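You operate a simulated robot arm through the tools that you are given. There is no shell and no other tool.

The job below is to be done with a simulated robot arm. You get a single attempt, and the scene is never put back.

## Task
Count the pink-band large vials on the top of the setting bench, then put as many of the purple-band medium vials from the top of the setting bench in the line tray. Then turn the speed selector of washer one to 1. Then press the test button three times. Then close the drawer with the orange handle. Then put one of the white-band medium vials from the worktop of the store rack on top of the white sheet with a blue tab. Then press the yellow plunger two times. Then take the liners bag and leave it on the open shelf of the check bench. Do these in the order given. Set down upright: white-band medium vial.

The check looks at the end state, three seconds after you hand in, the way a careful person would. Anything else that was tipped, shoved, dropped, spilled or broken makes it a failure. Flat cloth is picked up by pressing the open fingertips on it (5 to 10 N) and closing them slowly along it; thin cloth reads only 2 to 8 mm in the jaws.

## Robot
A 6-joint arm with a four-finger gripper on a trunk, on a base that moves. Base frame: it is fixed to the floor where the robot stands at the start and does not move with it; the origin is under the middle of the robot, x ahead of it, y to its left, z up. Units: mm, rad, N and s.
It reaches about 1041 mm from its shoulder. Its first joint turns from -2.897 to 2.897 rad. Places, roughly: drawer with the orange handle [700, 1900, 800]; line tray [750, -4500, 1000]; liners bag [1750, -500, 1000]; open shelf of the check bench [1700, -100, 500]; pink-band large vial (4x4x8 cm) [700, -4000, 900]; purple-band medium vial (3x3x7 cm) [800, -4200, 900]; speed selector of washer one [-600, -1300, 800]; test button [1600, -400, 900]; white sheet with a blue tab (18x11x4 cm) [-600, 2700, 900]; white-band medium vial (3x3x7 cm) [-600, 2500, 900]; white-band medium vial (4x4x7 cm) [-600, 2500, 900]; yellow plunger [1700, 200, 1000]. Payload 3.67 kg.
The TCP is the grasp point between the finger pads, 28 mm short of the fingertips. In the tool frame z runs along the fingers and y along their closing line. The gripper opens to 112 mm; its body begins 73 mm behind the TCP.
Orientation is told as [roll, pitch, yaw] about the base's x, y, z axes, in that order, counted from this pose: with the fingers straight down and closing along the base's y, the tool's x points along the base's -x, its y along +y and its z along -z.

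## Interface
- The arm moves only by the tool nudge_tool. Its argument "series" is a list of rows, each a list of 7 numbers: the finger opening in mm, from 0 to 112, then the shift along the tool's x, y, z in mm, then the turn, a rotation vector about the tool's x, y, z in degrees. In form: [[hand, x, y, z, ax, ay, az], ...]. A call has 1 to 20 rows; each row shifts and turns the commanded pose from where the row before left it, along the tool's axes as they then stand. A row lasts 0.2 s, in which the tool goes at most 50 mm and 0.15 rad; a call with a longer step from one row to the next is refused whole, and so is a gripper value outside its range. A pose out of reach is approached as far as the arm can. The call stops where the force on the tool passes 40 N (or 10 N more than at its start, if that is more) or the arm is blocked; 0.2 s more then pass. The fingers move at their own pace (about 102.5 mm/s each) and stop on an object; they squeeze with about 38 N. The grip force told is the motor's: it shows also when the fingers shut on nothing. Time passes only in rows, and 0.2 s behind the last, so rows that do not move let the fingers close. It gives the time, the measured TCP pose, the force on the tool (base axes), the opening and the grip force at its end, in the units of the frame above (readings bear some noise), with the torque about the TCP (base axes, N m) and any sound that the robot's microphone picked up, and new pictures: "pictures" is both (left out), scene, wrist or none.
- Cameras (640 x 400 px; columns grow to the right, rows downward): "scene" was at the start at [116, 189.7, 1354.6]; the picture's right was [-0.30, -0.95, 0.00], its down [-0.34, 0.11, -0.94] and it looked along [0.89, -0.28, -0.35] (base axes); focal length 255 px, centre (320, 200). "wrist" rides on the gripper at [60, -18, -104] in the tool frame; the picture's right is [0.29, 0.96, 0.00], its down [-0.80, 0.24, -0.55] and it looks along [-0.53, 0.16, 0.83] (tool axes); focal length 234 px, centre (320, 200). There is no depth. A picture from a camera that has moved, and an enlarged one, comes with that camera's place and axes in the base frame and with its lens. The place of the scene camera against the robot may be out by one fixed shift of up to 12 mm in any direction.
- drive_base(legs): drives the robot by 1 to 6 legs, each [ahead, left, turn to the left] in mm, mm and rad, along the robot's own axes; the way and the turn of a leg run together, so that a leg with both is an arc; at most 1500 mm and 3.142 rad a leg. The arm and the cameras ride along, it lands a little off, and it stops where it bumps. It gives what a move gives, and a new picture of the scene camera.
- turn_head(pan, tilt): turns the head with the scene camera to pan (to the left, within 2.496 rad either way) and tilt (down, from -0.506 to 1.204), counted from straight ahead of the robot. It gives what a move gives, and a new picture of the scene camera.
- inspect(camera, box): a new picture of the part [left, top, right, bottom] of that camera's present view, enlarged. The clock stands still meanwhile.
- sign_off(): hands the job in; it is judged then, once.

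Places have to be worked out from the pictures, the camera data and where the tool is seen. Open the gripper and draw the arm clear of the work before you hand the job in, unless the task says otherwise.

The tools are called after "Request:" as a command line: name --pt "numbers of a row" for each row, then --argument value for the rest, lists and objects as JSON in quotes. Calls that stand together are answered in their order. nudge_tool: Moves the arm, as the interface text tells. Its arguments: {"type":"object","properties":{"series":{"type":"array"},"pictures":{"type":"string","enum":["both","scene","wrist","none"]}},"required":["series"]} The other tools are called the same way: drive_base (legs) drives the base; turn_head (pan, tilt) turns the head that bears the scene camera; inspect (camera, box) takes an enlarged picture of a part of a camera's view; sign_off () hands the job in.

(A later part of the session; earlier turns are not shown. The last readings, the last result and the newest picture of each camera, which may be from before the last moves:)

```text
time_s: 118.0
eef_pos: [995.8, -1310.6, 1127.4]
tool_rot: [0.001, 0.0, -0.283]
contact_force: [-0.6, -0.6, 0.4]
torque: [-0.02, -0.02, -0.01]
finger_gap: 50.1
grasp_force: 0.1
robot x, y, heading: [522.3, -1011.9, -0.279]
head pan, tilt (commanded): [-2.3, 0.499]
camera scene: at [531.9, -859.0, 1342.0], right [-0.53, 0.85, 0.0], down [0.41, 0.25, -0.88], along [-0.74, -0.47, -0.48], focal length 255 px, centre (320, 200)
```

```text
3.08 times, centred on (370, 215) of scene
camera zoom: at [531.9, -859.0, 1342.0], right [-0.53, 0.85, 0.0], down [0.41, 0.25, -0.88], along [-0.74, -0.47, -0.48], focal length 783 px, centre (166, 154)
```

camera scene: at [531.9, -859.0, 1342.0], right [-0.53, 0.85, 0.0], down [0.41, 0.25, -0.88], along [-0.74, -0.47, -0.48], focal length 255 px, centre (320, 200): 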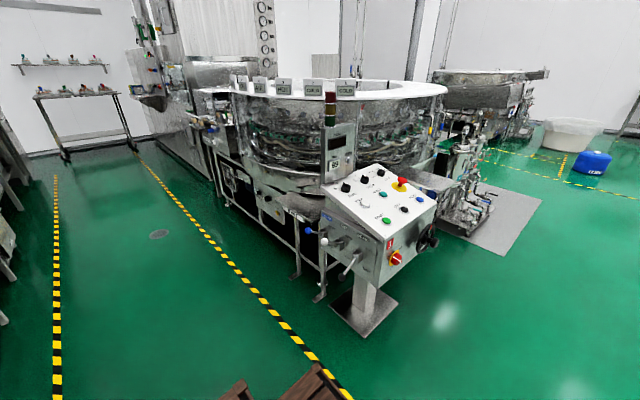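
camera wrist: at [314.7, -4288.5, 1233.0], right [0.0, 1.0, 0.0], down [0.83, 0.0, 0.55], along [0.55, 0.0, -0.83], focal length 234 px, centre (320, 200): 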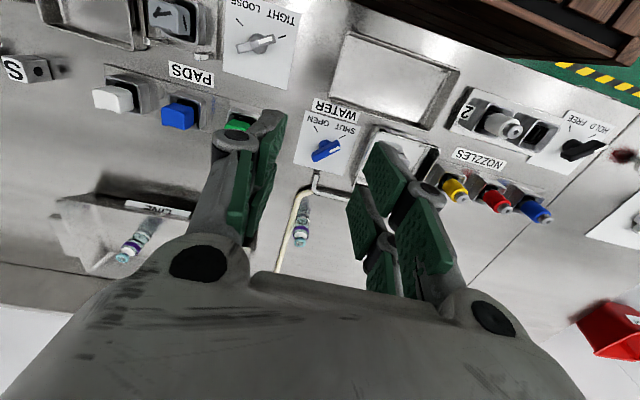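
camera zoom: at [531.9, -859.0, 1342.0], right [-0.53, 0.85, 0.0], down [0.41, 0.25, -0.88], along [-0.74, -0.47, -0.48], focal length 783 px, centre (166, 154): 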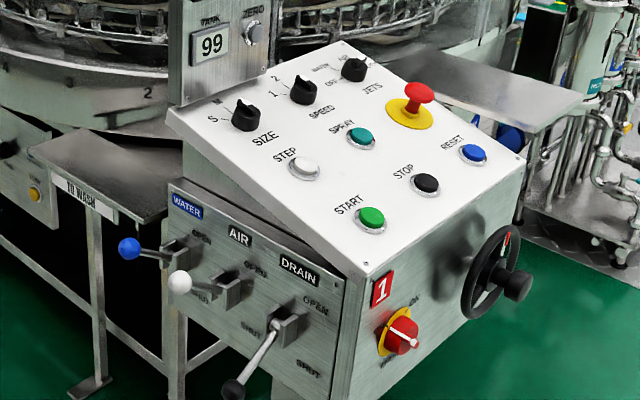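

The SPEED selector is the middle black knob of the top row with marks 1 and 2. I go around to stand in front of the panel (its front face looks toward +y side): strafe left, back up, and turn right to face it.

Request:
drive_base --legs '[[0, 500, 0], [-985, 0, 0], [0, 0, -1.571]]'

Request:
turn_head --pan 0.0 --tilt 0.5

```text
time_s: 129.3
eef_pos: [-550.5, -772.6, 1129.1]
tool_rot: [-0.001, 0.0, -1.785]
contact_force: [0.1, -1.1, 0.1]
torque: [0.02, -0.03, 0.0]
finger_gap: 49.8
grasp_force: 0.1
robot x, y, heading: [-289.1, -277.5, -1.787]
head pan, tilt (commanded): [-2.3, 0.499]
camera scene: at [-127.1, -268.3, 1342.0], right [0.81, 0.59, 0.0], down [0.28, -0.39, -0.88], along [-0.51, 0.71, -0.48], focal length 255 px, centre (320, 200)
```

scene: 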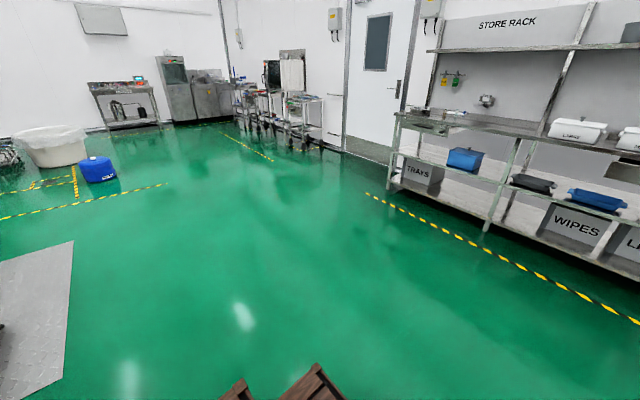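

```text
time_s: 131.5
eef_pos: [-549.2, -771.6, 1127.7]
tool_rot: [0.0, 0.0, -1.786]
contact_force: [0.6, 1.1, 0.4]
torque: [0.01, -0.01, 0.03]
finger_gap: 49.9
grasp_force: 0.1
robot x, y, heading: [-280.8, -275.4, -1.782]
head pan, tilt (commanded): [0.0, 0.499]
camera scene: at [-93.3, -430.9, 1342.0], right [-0.98, 0.21, 0.0], down [0.1, 0.47, -0.88], along [-0.19, -0.86, -0.48], focal length 255 px, centre (320, 200)
```

scene: 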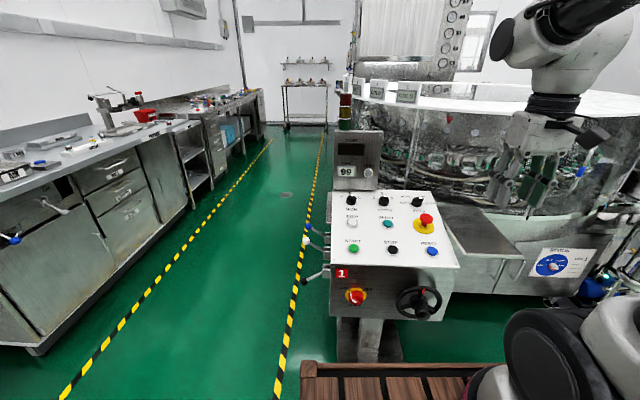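

I'm facing the panel now; I zoom on the SPEED knob.

Request:
inspect --camera "scene" --box '[320, 120, 480, 230]'

Request:
inspect --camera "scene" --box '[325, 180, 445, 260]'

```text
3.64 times, centred on (400, 175) of scene
camera zoom: at [-93.3, -430.9, 1342.0], right [-0.98, 0.21, 0.0], down [0.1, 0.47, -0.88], along [-0.19, -0.86, -0.48], focal length 926 px, centre (29, 291)
```

zoom: 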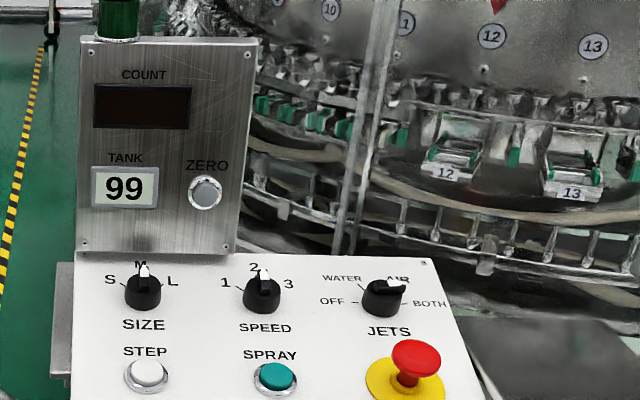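

```text
5.00 times, centred on (385, 220) of scene
camera zoom: at [-93.3, -430.9, 1342.0], right [-0.98, 0.21, 0.0], down [0.1, 0.47, -0.88], along [-0.19, -0.86, -0.48], focal length 1273 px, centre (-5, 100)
```

zoom: 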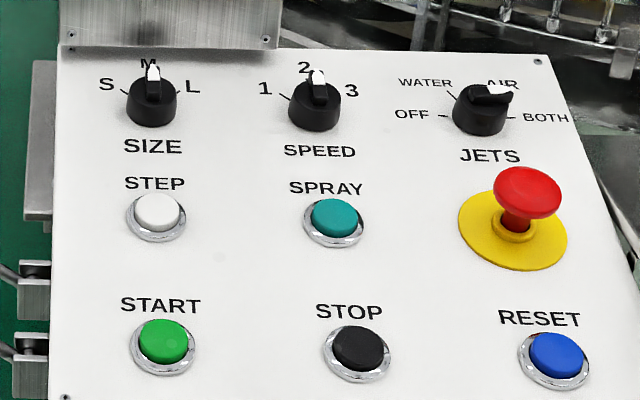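

I triangulate the SPEED knob top at about (-556,-1283,837), panel slope about 16° and its facing about -1.85 rad; the selector now points at 2 (marks 1-2-3). I turn slightly and advance 195 mm, keeping clear of the handwheel.

Request:
drive_base --legs '[[0, 0, -0.07], [195, 27, 0]]'

Request:
turn_head --pan 0.1 --tilt 0.75

```text
time_s: 133.5
eef_pos: [-611.0, -946.9, 1127.7]
tool_rot: [0.0, 0.001, -1.856]
contact_force: [-0.1, 0.2, 0.4]
torque: [0.03, -0.01, 0.02]
finger_gap: 50.1
grasp_force: 0.1
robot x, y, heading: [-313.4, -473.6, -1.855]
head pan, tilt (commanded): [0.0, 0.499]
camera scene: at [-132.9, -638.1, 1342.0], right [-0.96, 0.28, 0.0], down [0.13, 0.46, -0.88], along [-0.25, -0.84, -0.48], focal length 255 px, centre (320, 200)
```

scene: 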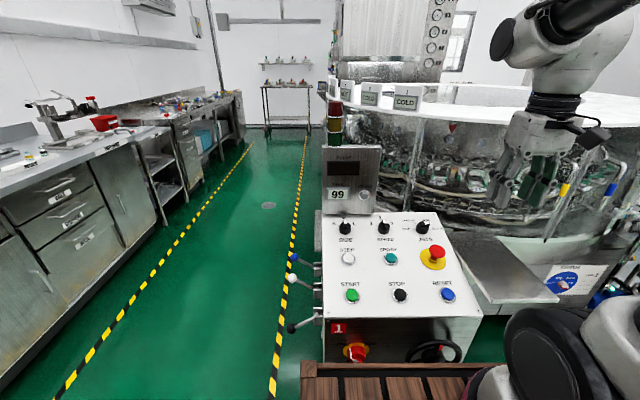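

```text
time_s: 134.3
eef_pos: [-611.9, -947.0, 1127.6]
tool_rot: [0.0, 0.0, -1.855]
contact_force: [0.1, 0.2, 0.3]
torque: [-0.02, -0.02, 0.02]
finger_gap: 50.0
grasp_force: 0.0
robot x, y, heading: [-317.4, -474.4, -1.855]
head pan, tilt (commanded): [0.099, 0.75]
camera scene: at [-122.6, -632.2, 1320.1], right [-0.98, 0.18, 0.0], down [0.13, 0.67, -0.73], along [-0.13, -0.72, -0.68], focal length 255 px, centre (320, 200)
```

scene: 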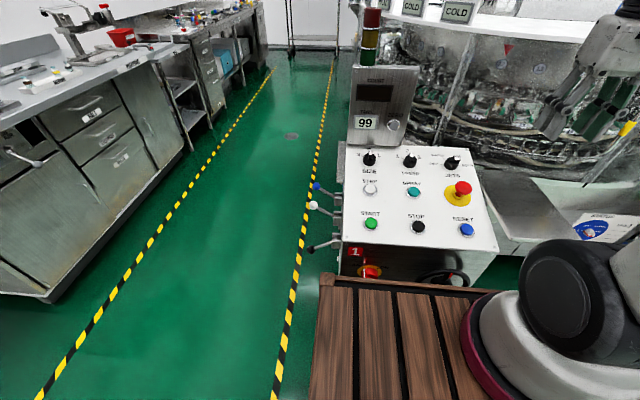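

Aligned with the panel. I bring the tool over the SPEED knob, about 150 mm off it, and tilt it 16° to the panel normal, then look with the wrist camera.

Request:
nudge_tool --pt "50 -38 21 0 0 0 0" --pt "50 -38 21 0 0 0 0" --pt "50 -38 21 0 0 0 0" --pt "50 -38 21 0 0 0 0" --pt "50 -38 21 0 0 0 0" --pt "50 -38 21 0 0 0 0" --pt "50 -38 21 0 0 0 0" --pt "50 0 0 40 0 0 0" --pt "50 0 0 40 0 0 0" --pt "50 0 0 40 0 0 0" --pt "50 0 0 0 0 -8 0" --pt "50 0 0 0 0 -8 0" --pt "50 0 0 0 0 0 0"

Request:
inspect --camera "wrist" --box '[200, 0, 440, 160]'

```text
time_s: 137.1
eef_pos: [-544.1, -1243.9, 1007.9]
tool_rot: [-0.002, -0.28, -1.856]
contact_force: [0.1, 0.2, -1.3]
torque: [0.01, -0.03, 0.01]
finger_gap: 50.5
grasp_force: 0.1
robot x, y, heading: [-316.4, -472.0, -1.855]
head pan, tilt (commanded): [0.099, 0.75]
camera scene: at [-122.5, -632.3, 1320.0], right [-0.98, 0.18, 0.0], down [0.13, 0.67, -0.73], along [-0.13, -0.72, -0.68], focal length 255 px, centre (320, 200)
camera wrist: at [-537.2, -1156.8, 1092.0], right [1.0, 0.0, -0.08], down [0.06, -0.66, 0.75], along [-0.05, -0.76, -0.65], focal length 234 px, centre (320, 200)
```

scene: 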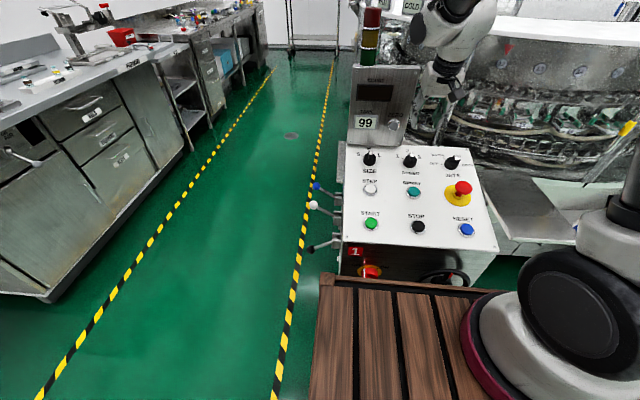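
wrist: 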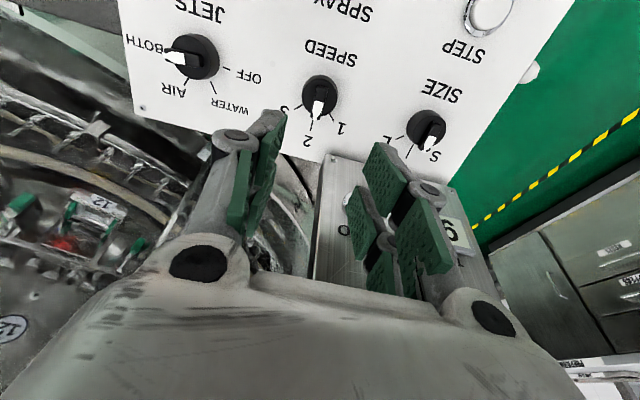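

```text
2.50 times, centred on (320, 80) of wrist
camera zoom: at [-537.2, -1156.8, 1092.0], right [1.0, 0.0, -0.08], down [0.06, -0.66, 0.75], along [-0.05, -0.76, -0.65], focal length 585 px, centre (320, 500)
```

zoom: 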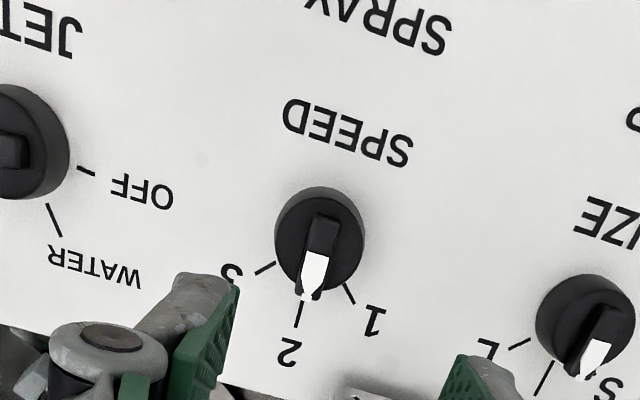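

The close view shows ticks for 1, 2, 3 spaced about 45°, the pointer at 2. I centre over the knob, open to 76 and approach along the normal by 110 mm, then look again.

Request:
nudge_tool --pt "76 9 -5 0 0 0 0" --pt "76 0 0 40 0 0 0" --pt "76 0 0 40 0 0 0" --pt "76 0 0 30 0 0 0" --pt "76 0 0 0 0 0 0" --pictures "wrist"

Request:
inspect --camera "wrist" --box '[160, 0, 480, 240]'

```text
time_s: 138.3
eef_pos: [-552.8, -1263.5, 897.2]
tool_rot: [0.001, -0.278, -1.855]
contact_force: [0.6, -0.6, -0.7]
torque: [0.01, 0.0, 0.04]
finger_gap: 76.0
grasp_force: 0.1
robot x, y, heading: [-314.5, -470.9, -1.857]
head pan, tilt (commanded): [0.099, 0.75]
camera wrist: at [-546.9, -1175.3, 982.4], right [1.0, 0.0, -0.08], down [0.06, -0.66, 0.75], along [-0.05, -0.75, -0.65], focal length 234 px, centre (320, 200)
```

wrist: 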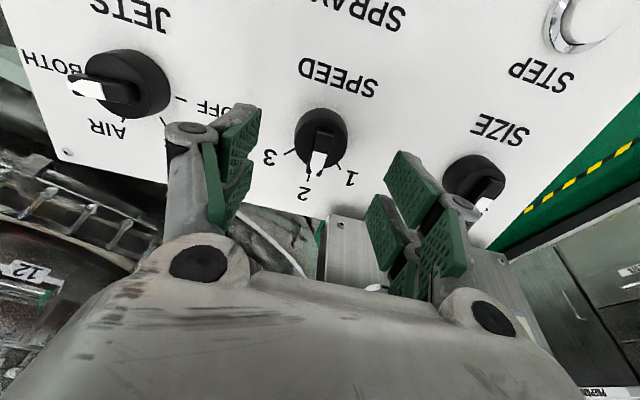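

```text
1.67 times, centred on (320, 120) of wrist
camera zoom: at [-546.9, -1175.3, 982.4], right [1.0, 0.0, -0.08], down [0.06, -0.66, 0.75], along [-0.05, -0.75, -0.65], focal length 390 px, centre (320, 333)
```

zoom: 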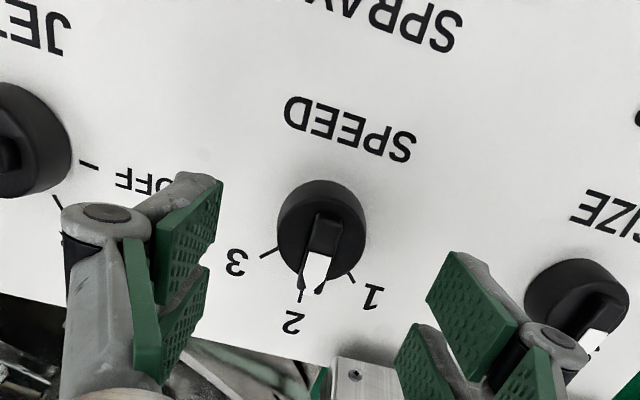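

The knob (about 39 mm wide) is near 65 mm ahead of the TCP. I centre by 6 mm and advance another 38 mm.

Request:
nudge_tool --pt "76 6 -1 0 0 0 0" --pt "76 0 0 20 0 0 0" --pt "76 0 0 18 0 0 0" --pt "76 0 0 0 0 0 0" --pictures "wrist"

Request:
inspect --camera "wrist" --box '[160, 0, 480, 240]'

```text
time_s: 139.3
eef_pos: [-558.9, -1266.7, 859.8]
tool_rot: [-0.002, -0.278, -1.853]
contact_force: [0.3, -0.1, -0.8]
torque: [-0.02, -0.01, -0.03]
finger_gap: 76.0
grasp_force: 0.0
robot x, y, heading: [-314.7, -473.9, -1.861]
head pan, tilt (commanded): [0.099, 0.75]
camera wrist: at [-552.1, -1179.9, 944.6], right [1.0, 0.0, -0.08], down [0.06, -0.66, 0.75], along [-0.05, -0.75, -0.65], focal length 234 px, centre (320, 200)
```

wrist: 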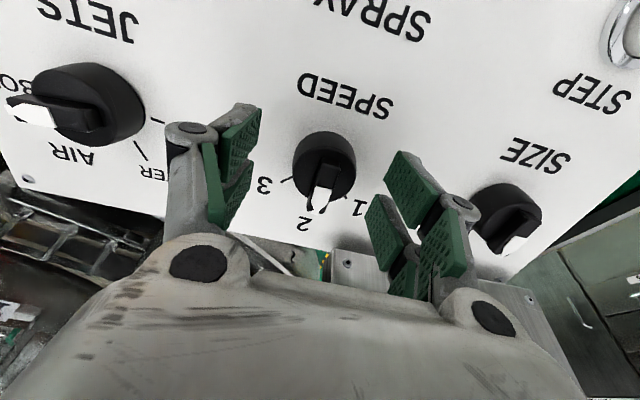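

```text
1.67 times, centred on (320, 120) of wrist
camera zoom: at [-552.1, -1179.9, 944.6], right [1.0, 0.0, -0.08], down [0.06, -0.66, 0.75], along [-0.05, -0.75, -0.65], focal length 390 px, centre (320, 333)
```

zoom: 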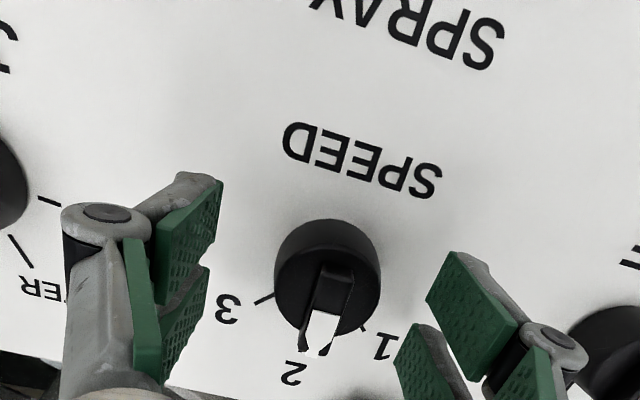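

The knob is centred; its body lies about 15–40 mm beyond the TCP. I advance 5 mm more with a small correction, then close on it.

Request:
nudge_tool --pt "76 3 1.5 5 0 0 0" --pt "76 0 0 0 0 0 0" --pictures "none"

Request:
nudge_tool --pt "50 0 0 0 0 0 0" --pt "42 0 0 0 0 0 0" --pt "30 0 0 0 0 0 0" --pt "30 0 0 0 0 0 0" --pt "30 0 0 0 0 0 0" --pictures "wrist"

```text
time_s: 139.9
eef_pos: [-556.8, -1265.8, 853.8]
tool_rot: [0.0, -0.279, -1.855]
contact_force: [-0.5, -0.7, 0.2]
torque: [0.0, 0.0, -0.01]
finger_gap: 76.1
grasp_force: 0.1
robot x, y, heading: [-314.8, -474.6, -1.857]
head pan, tilt (commanded): [0.099, 0.75]
```

```text
time_s: 141.1
eef_pos: [-556.3, -1266.8, 854.1]
tool_rot: [0.001, -0.281, -1.853]
contact_force: [23.5, -7.4, 0.4]
torque: [-0.18, -0.54, 0.28]
finger_gap: 43.2
grasp_force: 12.4
robot x, y, heading: [-312.0, -471.5, -1.854]
head pan, tilt (commanded): [0.099, 0.75]
camera wrist: at [-549.8, -1179.1, 938.9], right [1.0, 0.0, -0.08], down [0.06, -0.66, 0.75], along [-0.05, -0.76, -0.65], focal length 234 px, centre (320, 200)
```

wrist: 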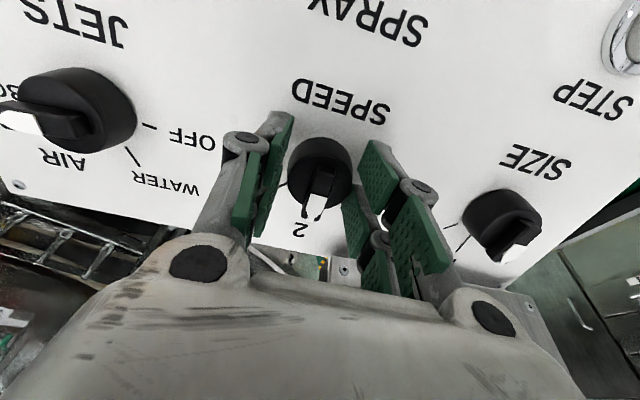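

The left-hand finger touched first (24 N sideways). I shift 2 mm to the left to centre, then finish closing.

Request:
nudge_tool --pt "46 0 0 0 0 0 0" --pt "46 0 2.2 0 0 0 0" --pt "46 0 0 0 0 0 0" --pictures "none"

Request:
nudge_tool --pt "40 0 0 0 0 0 0" --pt "36 0 0 0 0 0 0" --pt "30 0 0 0 0 0 0" --pt "30 0 0 0 0 0 0" --pictures "wrist"

```text
time_s: 141.9
eef_pos: [-556.1, -1265.8, 855.1]
tool_rot: [0.001, -0.28, -1.856]
contact_force: [-0.3, 0.0, -0.2]
torque: [0.02, 0.06, -0.03]
finger_gap: 46.2
grasp_force: 0.0
robot x, y, heading: [-317.6, -475.3, -1.855]
head pan, tilt (commanded): [0.099, 0.75]
```

```text
time_s: 142.9
eef_pos: [-554.4, -1266.8, 854.7]
tool_rot: [0.0, -0.281, -1.854]
contact_force: [18.4, -5.1, 1.5]
torque: [-0.23, -0.5, 0.22]
finger_gap: 39.4
grasp_force: 44.7
robot x, y, heading: [-315.4, -475.8, -1.851]
head pan, tilt (commanded): [0.099, 0.75]
camera wrist: at [-548.1, -1179.3, 939.4], right [1.0, 0.0, -0.08], down [0.06, -0.66, 0.75], along [-0.05, -0.76, -0.65], focal length 234 px, centre (320, 200)
```

wrist: 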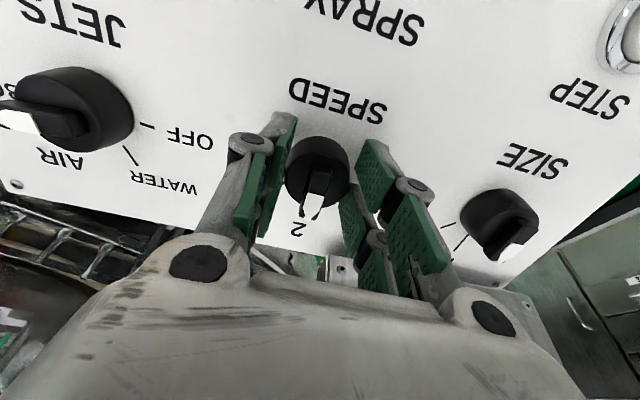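

Gripped at 39 mm. I ease the side force and turn the knob counterclockwise (toward 1) by about 45° in small steps.

Request:
nudge_tool --pt "30 0 1 0 0 0 0" --pt "30 0 0 0 0 0 -7.5" --pt "30 0 0 0 0 0 -7.5" --pt "30 0 0 0 0 0 -7.5" --pt "30 0 0 0 0 0 -7.5" --pt "30 0 0 0 0 0 -7.5" --pt "30 0 0 0 0 0 -7.5" --pt "30 0 0 0 0 0 0"

Request:
inspect --camera "wrist" --box '[160, 0, 480, 240]'

Request:
inspect --camera "scene" --box '[340, 80, 500, 210]'

```text
time_s: 144.2
eef_pos: [-557.4, -1268.1, 855.9]
tool_rot: [-0.163, -0.227, -1.238]
contact_force: [-8.9, -2.6, -3.8]
torque: [-0.2, 0.15, -0.09]
finger_gap: 39.3
grasp_force: 45.2
robot x, y, heading: [-313.5, -474.2, -1.855]
head pan, tilt (commanded): [0.099, 0.75]
stopped in row 6: the force on the tool passed its limit at 44 N (the readings are from after the stop); the commanded pose is now the measured one
camera scene: at [-123.6, -632.6, 1320.0], right [-0.98, 0.18, 0.0], down [0.13, 0.67, -0.73], along [-0.13, -0.72, -0.68], focal length 255 px, centre (320, 200)
camera wrist: at [-586.2, -1190.0, 945.9], right [0.81, 0.54, -0.22], down [0.52, -0.52, 0.67], along [0.25, -0.66, -0.71], focal length 234 px, centre (320, 200)
```

scene: 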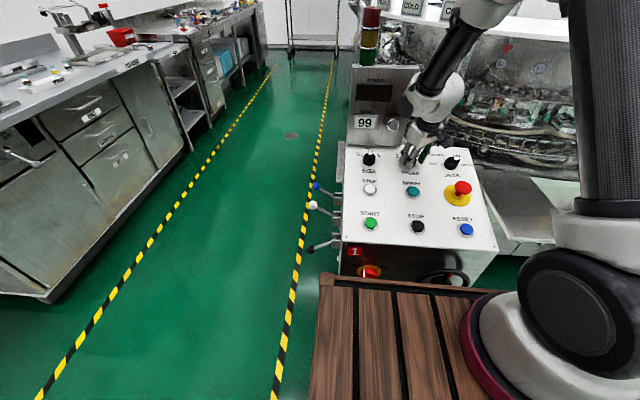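
wrist: 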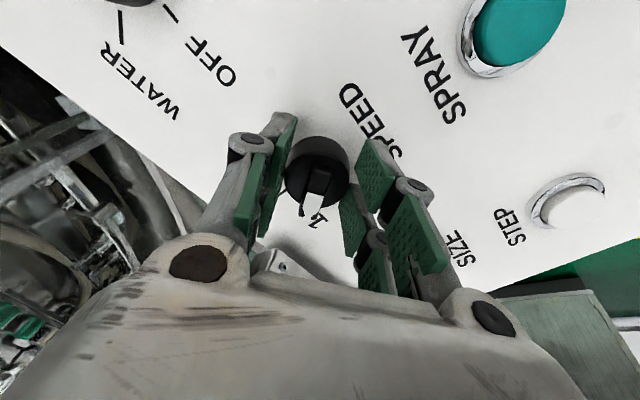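

```text
1.67 times, centred on (320, 120) of wrist
camera zoom: at [-586.2, -1190.0, 945.9], right [0.81, 0.54, -0.22], down [0.52, -0.52, 0.67], along [0.25, -0.66, -0.71], focal length 390 px, centre (320, 333)
```

zoom: 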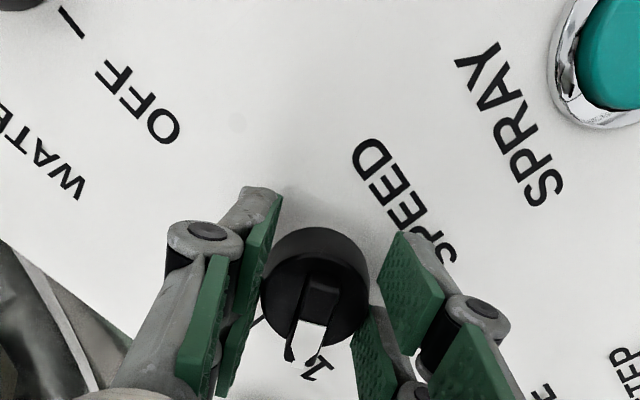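

```text
3.08 times, centred on (420, 145) of scene
camera zoom: at [-123.6, -632.6, 1320.0], right [-0.98, 0.18, 0.0], down [0.13, 0.67, -0.73], along [-0.13, -0.72, -0.68], focal length 783 px, centre (12, 369)
```

zoom: 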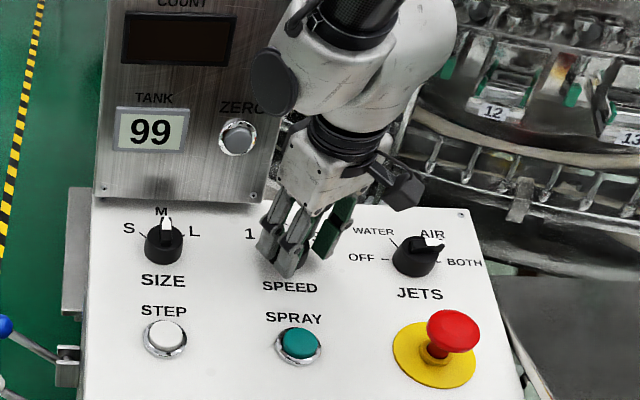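

The knob follows; the pointer is near but not fully at 1 (rotated ~36°). I turn a bit more in small steps.

Request:
nudge_tool --pt "30 0 0 0 0 0 -4" --pt "30 0 0 0 0 0 -4" --pt "30 0 0 0 0 0 0" --pictures "wrist"

Request:
inspect --camera "wrist" --box '[160, 0, 480, 240]'

```text
time_s: 145.1
eef_pos: [-559.7, -1267.4, 855.5]
tool_rot: [-0.193, -0.204, -1.096]
contact_force: [-29.6, -8.5, -2.8]
torque: [-0.44, 0.63, -0.29]
finger_gap: 39.4
grasp_force: 45.0
robot x, y, heading: [-315.6, -474.1, -1.857]
head pan, tilt (commanded): [0.099, 0.75]
camera wrist: at [-593.7, -1195.4, 947.9], right [0.72, 0.65, -0.24], down [0.61, -0.45, 0.65], along [0.31, -0.62, -0.72], focal length 234 px, centre (320, 200)
```

wrist: 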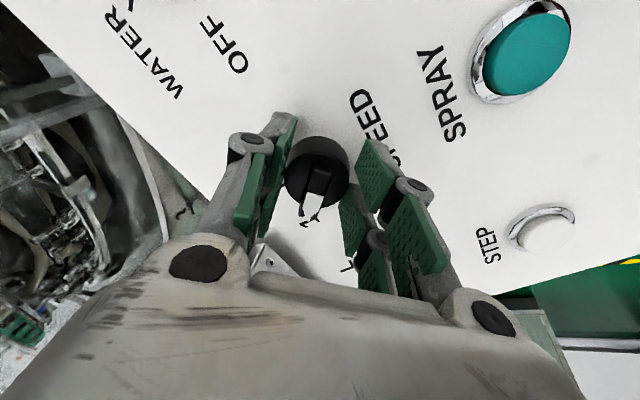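

```text
1.67 times, centred on (320, 120) of wrist
camera zoom: at [-593.7, -1195.4, 947.9], right [0.72, 0.65, -0.24], down [0.61, -0.45, 0.65], along [0.31, -0.62, -0.72], focal length 390 px, centre (320, 333)
```

zoom: 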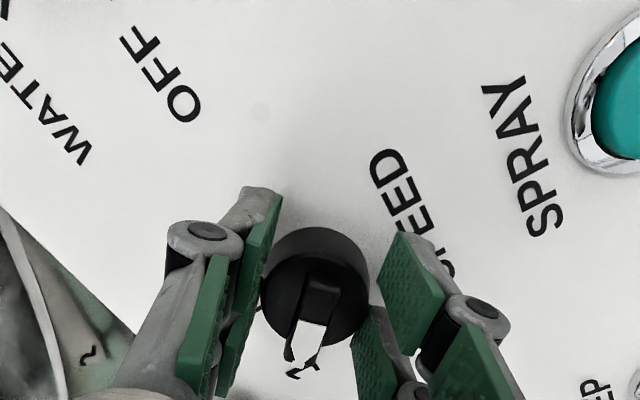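

About 42° turned and the mark "1" is just short of the pointer; sideways load is 30 N. I relieve it by 1.5 mm and turn about 4° more.

Request:
nudge_tool --pt "30 0 -1.5 0 0 0 0" --pt "30 0 0 0 0 0 -2.5" --pt "30 0 -0.3 0 0 0 -2.5" --pt "30 0 0 0 0 0 0" --pictures "wrist"

Request:
inspect --camera "wrist" --box '[160, 0, 480, 240]'

```text
time_s: 146.1
eef_pos: [-558.9, -1268.3, 856.4]
tool_rot: [-0.21, -0.188, -1.01]
contact_force: [-30.5, -4.3, 7.9]
torque: [-0.02, 0.6, -0.96]
finger_gap: 39.1
grasp_force: 45.3
robot x, y, heading: [-311.0, -471.9, -1.857]
head pan, tilt (commanded): [0.099, 0.75]
camera wrist: at [-597.9, -1199.5, 949.5], right [0.66, 0.71, -0.25], down [0.66, -0.4, 0.63], along [0.35, -0.58, -0.73], focal length 234 px, centre (320, 200)
```

wrist: 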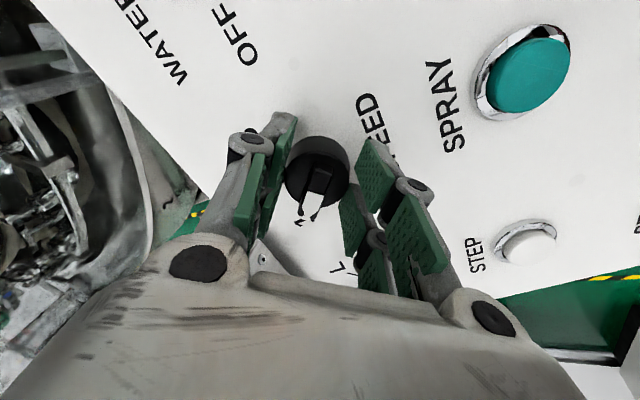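

```text
1.67 times, centred on (320, 120) of wrist
camera zoom: at [-597.9, -1199.5, 949.5], right [0.66, 0.71, -0.25], down [0.66, -0.4, 0.63], along [0.35, -0.58, -0.73], focal length 390 px, centre (320, 333)
```

zoom: 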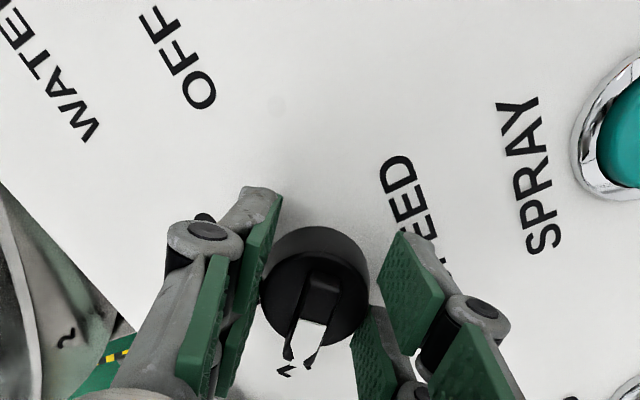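

The mark "1" now lines up with the pointer and the torque rose as if at its end stop. I release the knob and back off along the normal to check.

Request:
nudge_tool --pt "44 0 0 0 0 0 0" --pt "60 0 0 0 0 0 0" --pt "76 0 0 0 0 0 0" --pt "76 0 0 -20 0 0 0" --pt "76 0 0 -40 0 0 0" --pt "76 0 0 -40 0 0 0" --pt "76 0 0 -40 0 0 0" --pt "76 0 0 0 0 0 0"

Request:
inspect --camera "scene" --box '[340, 130, 480, 210]'

Request:
inspect --camera "wrist" --box '[200, 0, 440, 160]'

```text
time_s: 147.8
eef_pos: [-549.8, -1234.5, 990.1]
tool_rot: [-0.209, -0.186, -1.008]
contact_force: [-0.7, -0.4, -0.5]
torque: [-0.03, -0.01, 0.0]
finger_gap: 75.6
grasp_force: 0.1
robot x, y, heading: [-313.7, -470.4, -1.854]
head pan, tilt (commanded): [0.099, 0.75]
camera scene: at [-123.2, -632.5, 1320.0], right [-0.98, 0.18, 0.0], down [0.13, 0.67, -0.73], along [-0.13, -0.72, -0.68], focal length 255 px, centre (320, 200)
camera wrist: at [-587.9, -1165.5, 1084.7], right [0.66, 0.71, -0.25], down [0.67, -0.4, 0.63], along [0.35, -0.58, -0.74], focal length 234 px, centre (320, 200)
```

scene: 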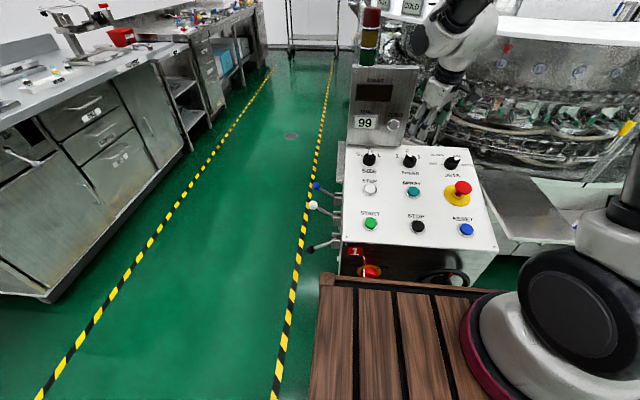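
wrist: 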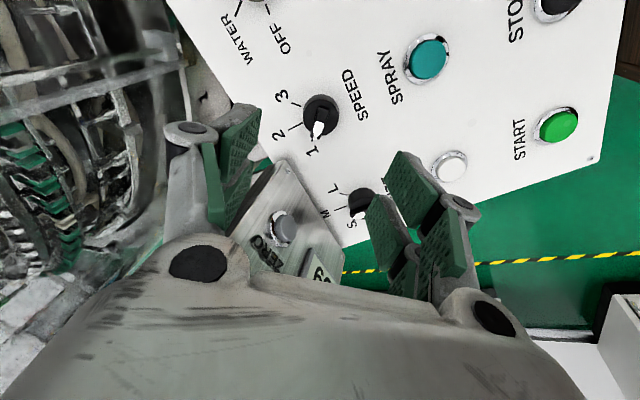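

```text
4.57 times, centred on (410, 170) of scene
camera zoom: at [-123.2, -632.5, 1320.0], right [-0.98, 0.18, 0.0], down [0.13, 0.67, -0.73], along [-0.13, -0.72, -0.68], focal length 1164 px, centre (-91, 337)
```

zoom: 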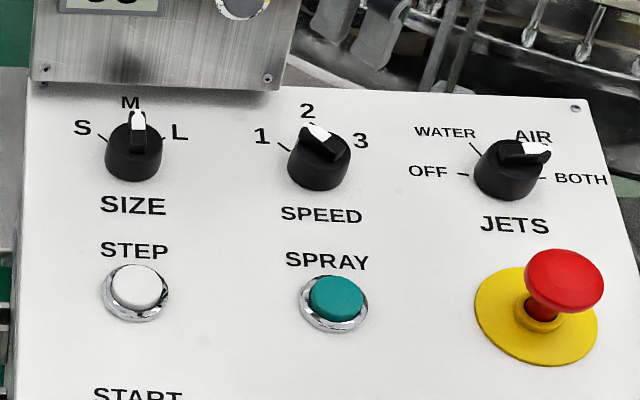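

```text
2.50 times, centred on (320, 80) of wrist
camera zoom: at [-587.9, -1165.5, 1084.7], right [0.66, 0.71, -0.25], down [0.67, -0.4, 0.63], along [0.35, -0.58, -0.74], focal length 585 px, centre (320, 500)
```

zoom: 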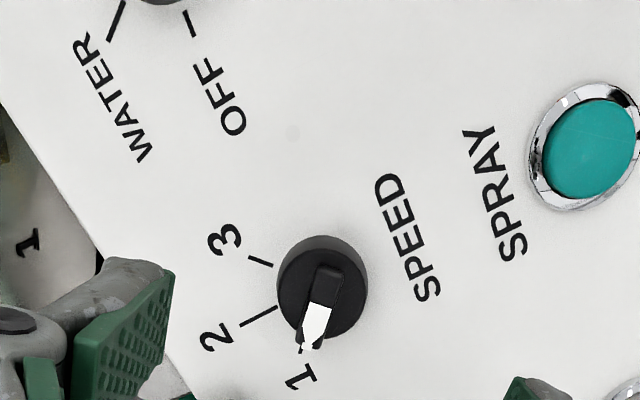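

Let me zoom in more closely on the pointer to see whether it is exactly on 1.

Request:
inspect --camera "scene" --box '[390, 140, 440, 172]'

Request:
inspect --camera "wrist" --box '[270, 80, 370, 160]'

```text
12.50 times, centred on (415, 156) of scene
camera zoom: at [-123.2, -632.5, 1320.0], right [-0.98, 0.18, 0.0], down [0.13, 0.67, -0.73], along [-0.13, -0.72, -0.68], focal length 3182 px, centre (-868, 750)
```

zoom: 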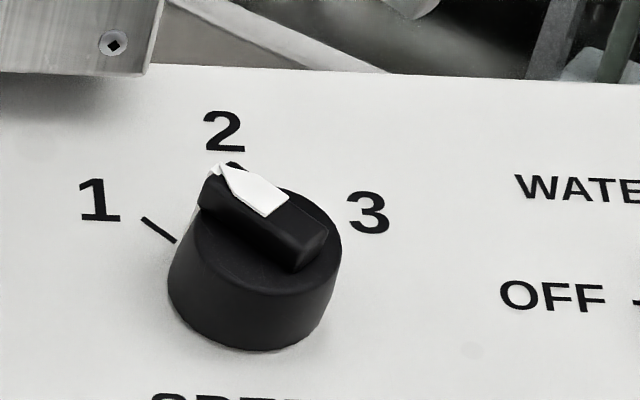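

```text
5.00 times, centred on (320, 120) of wrist
camera zoom: at [-587.9, -1165.5, 1084.7], right [0.66, 0.71, -0.25], down [0.67, -0.4, 0.63], along [0.35, -0.58, -0.74], focal length 1171 px, centre (320, 600)
```

zoom: 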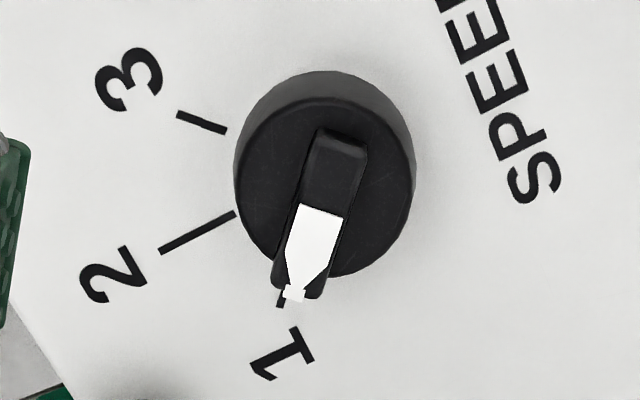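

The pointer covers the tick of 1: done. I turn the tool back straight and raise/retract it to the travel pose.

Request:
nudge_tool --pt "76 0 0 -40 0 0 0" --pt "76 0 0 -40 0 0 0" --pt "76 0 0 0 0 0 7.85" --pt "76 0 0 0 0 0 7.85" --pt "76 0 0 0 0 0 7.85" --pt "76 0 0 0 0 0 7.85" --pt "76 0 0 0 0 0 7.85" --pt "76 0 0 0 0 0 7.85" --pt "76 0 0 0 0 8 0" --pt "76 0 0 0 0 8 0" --pt "76 45 0 -10 0 0 0" --pt "76 45 0 -10 0 0 0" --pt "76 45 0 -10 0 0 0" --pt "76 45 0 -10 0 0 0" --pt "76 45 0 -10 0 0 0" --pt "76 0 0 0 0 0 0"

```text
time_s: 151.2
eef_pos: [-481.9, -990.0, 1122.7]
tool_rot: [-0.004, 0.002, -1.85]
contact_force: [-0.3, 0.0, 0.6]
torque: [0.02, 0.01, -0.01]
finger_gap: 76.0
grasp_force: 0.1
robot x, y, heading: [-313.8, -474.3, -1.854]
head pan, tilt (commanded): [0.099, 0.75]
camera scene: at [-123.2, -632.5, 1320.0], right [-0.98, 0.18, 0.0], down [0.13, 0.67, -0.73], along [-0.14, -0.72, -0.68], focal length 255 px, centre (320, 200)
camera wrist: at [-483.1, -928.6, 1228.3], right [1.0, 0.01, 0.0], down [0.01, -0.83, 0.55], along [0.0, -0.55, -0.83], focal length 234 px, centre (320, 200)
```

scene: 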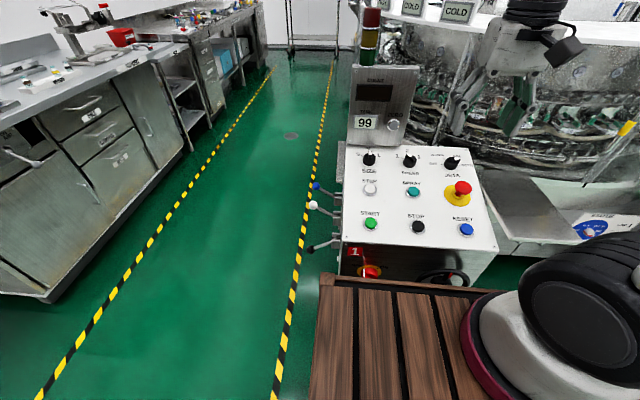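
wrist: 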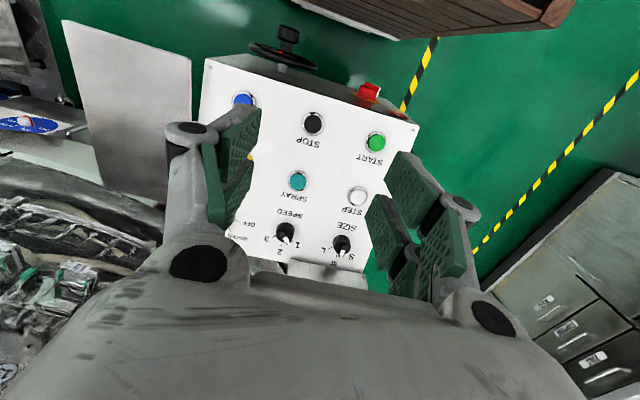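

I back away from the panel, turn left to face the check bench, and advance part way.

Request:
drive_base --legs '[[-400, 0, 0], [0, 0, 1.565], [850, 0, 0]]'

Request:
turn_head --pan 0.1 --tilt 0.5

Request:
inspect --camera "scene" --box '[100, 120, 420, 280]'

```text
time_s: 161.7
eef_pos: [1131.7, -486.1, 1123.1]
tool_rot: [-0.003, 0.0, -0.271]
contact_force: [0.8, 0.2, 0.0]
torque: [0.01, 0.03, -0.01]
finger_gap: 76.2
grasp_force: 0.0
robot x, y, heading: [614.9, -327.2, -0.279]
head pan, tilt (commanded): [0.099, 0.75]
camera scene: at [780.6, -134.3, 1320.0], right [-0.18, -0.98, 0.0], down [-0.67, 0.12, -0.73], along [0.72, -0.13, -0.68], focal length 255 px, centre (320, 200)
```

scene: 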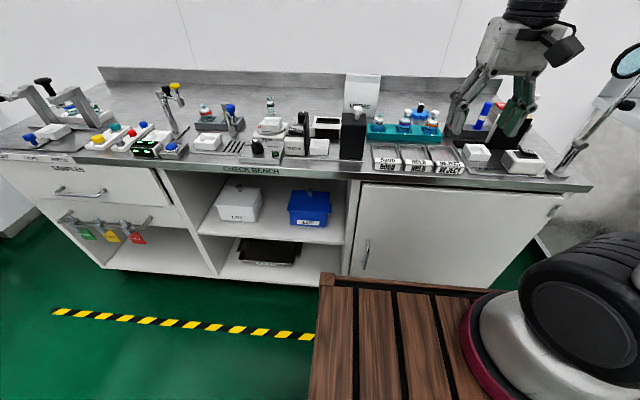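

```text
time_s: 162.4
eef_pos: [1132.7, -484.2, 1123.1]
tool_rot: [-0.006, 0.002, -0.272]
contact_force: [-0.3, 0.6, -0.9]
torque: [0.04, -0.02, 0.02]
finger_gap: 75.9
grasp_force: 0.1
robot x, y, heading: [614.8, -322.9, -0.277]
head pan, tilt (commanded): [0.099, 0.499]
camera scene: at [788.6, -135.7, 1341.9], right [-0.18, -0.98, 0.0], down [-0.47, 0.08, -0.88], along [0.86, -0.15, -0.48], focal length 255 px, centre (320, 200)
```

scene: 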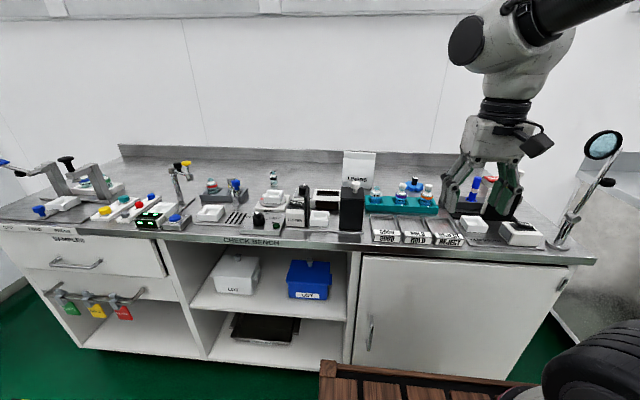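

```text
2.00 times, centred on (260, 200) of scene
camera zoom: at [788.6, -135.7, 1341.9], right [-0.18, -0.98, 0.0], down [-0.47, 0.08, -0.88], along [0.86, -0.15, -0.48], focal length 509 px, centre (440, 200)
```

zoom: 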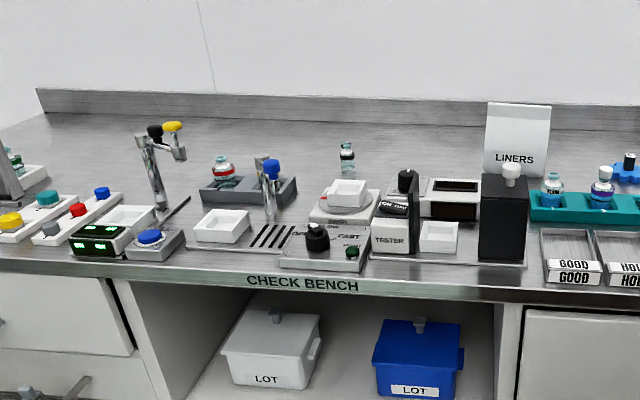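

The check bench: the LINERS bag stands at back right of the tester's black box; the yellow plunger is on a pump at left. I zoom on the tester region to find the test button.

Request:
inspect --camera "scene" --box '[240, 150, 400, 260]'

Request:
inspect --camera "scene" --box '[80, 140, 240, 250]'

```text
3.64 times, centred on (320, 205) of scene
camera zoom: at [788.6, -135.7, 1341.9], right [-0.18, -0.98, 0.0], down [-0.47, 0.08, -0.88], along [0.86, -0.15, -0.48], focal length 926 px, centre (320, 182)
```

zoom: 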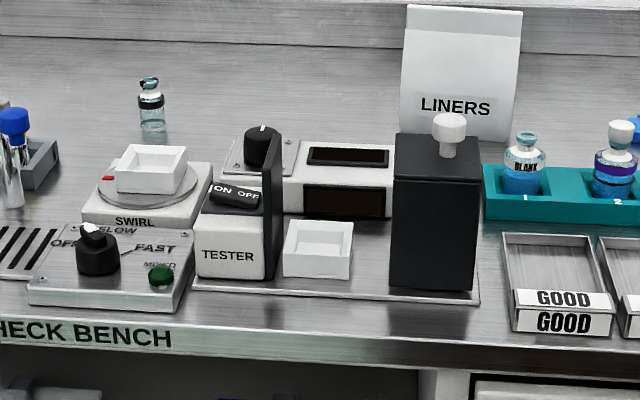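

```text
3.64 times, centred on (160, 195) of scene
camera zoom: at [788.6, -135.7, 1341.9], right [-0.18, -0.98, 0.0], down [-0.47, 0.08, -0.88], along [0.86, -0.15, -0.48], focal length 926 px, centre (902, 218)
```

zoom: 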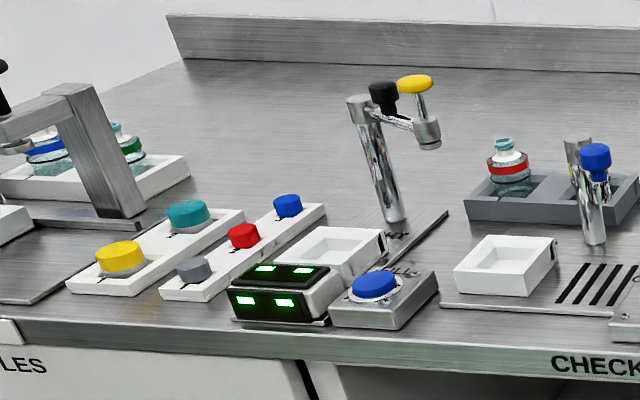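

The test button should be the white mushroom on the black tester tower, near (1597,-407,950). I drive ahead 180 and left 150 so it comes in comfortable reach.

Request:
drive_base --legs '[[180, 150, -0.01]]'

Request:
turn_head --pan -0.25 --tilt 0.6

Request:
inspect --camera "scene" --box '[200, 120, 360, 240]'

```text
time_s: 164.2
eef_pos: [1348.8, -393.3, 1122.1]
tool_rot: [-0.003, -0.001, -0.276]
contact_force: [0.1, -0.7, -0.5]
torque: [-0.01, 0.01, -0.02]
finger_gap: 75.7
grasp_force: 0.0
robot x, y, heading: [829.0, -227.8, -0.281]
head pan, tilt (commanded): [0.099, 0.499]
camera scene: at [1005.7, -42.2, 1342.0], right [-0.18, -0.98, 0.0], down [-0.47, 0.09, -0.88], along [0.86, -0.16, -0.48], focal length 255 px, centre (320, 200)
```

scene: 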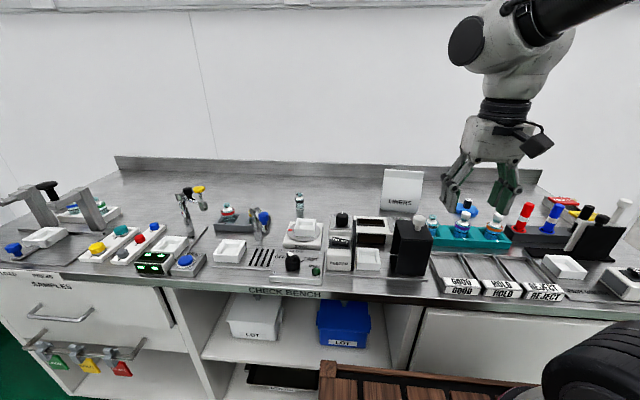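

```text
time_s: 165.0
eef_pos: [1348.7, -393.8, 1123.7]
tool_rot: [-0.003, 0.0, -0.277]
contact_force: [-0.9, -0.2, 0.6]
torque: [0.02, -0.02, 0.03]
finger_gap: 76.0
grasp_force: 0.1
robot x, y, heading: [828.1, -226.7, -0.276]
head pan, tilt (commanded): [-0.25, 0.6]
camera scene: at [992.4, -70.4, 1332.9], right [-0.51, -0.86, 0.0], down [-0.49, 0.29, -0.83], along [0.71, -0.42, -0.56], focal length 255 px, centre (320, 200)
```

scene: 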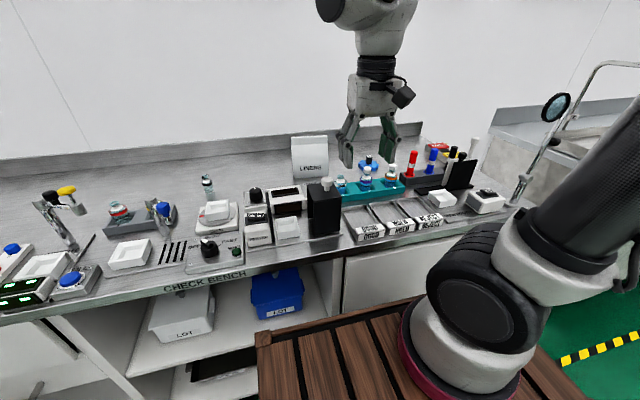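

```text
3.33 times, centred on (280, 180) of scene
camera zoom: at [992.4, -70.4, 1332.9], right [-0.51, -0.86, 0.0], down [-0.49, 0.29, -0.83], along [0.71, -0.42, -0.56], focal length 849 px, centre (453, 267)
```

zoom: 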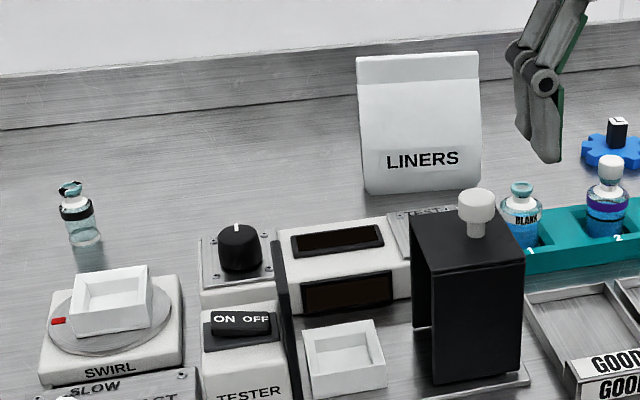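

Request:
inspect --camera "scene" --box '[280, 165, 350, 210]'

Request:
inspect --camera "wrist" --box '[0, 0, 640, 400]'

```text
8.89 times, centred on (315, 188) of scene
camera zoom: at [992.4, -70.4, 1332.9], right [-0.51, -0.86, 0.0], down [-0.49, 0.29, -0.83], along [0.71, -0.42, -0.56], focal length 2263 px, centre (364, 311)
```

zoom: 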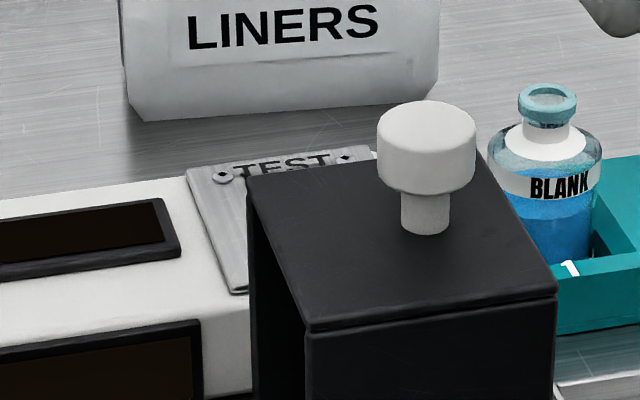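

```text
1.00 times, centred on (320, 200) of wrist (not enlarged: the box is as wide or as high as the picture)
camera zoom: at [1285.1, -395.1, 1228.4], right [-0.02, 1.0, 0.0], down [0.83, 0.01, 0.55], along [0.55, 0.01, -0.83], focal length 234 px, centre (320, 200)
```

zoom: 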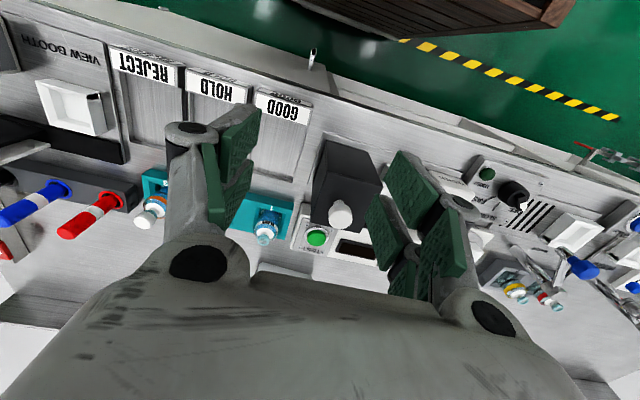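

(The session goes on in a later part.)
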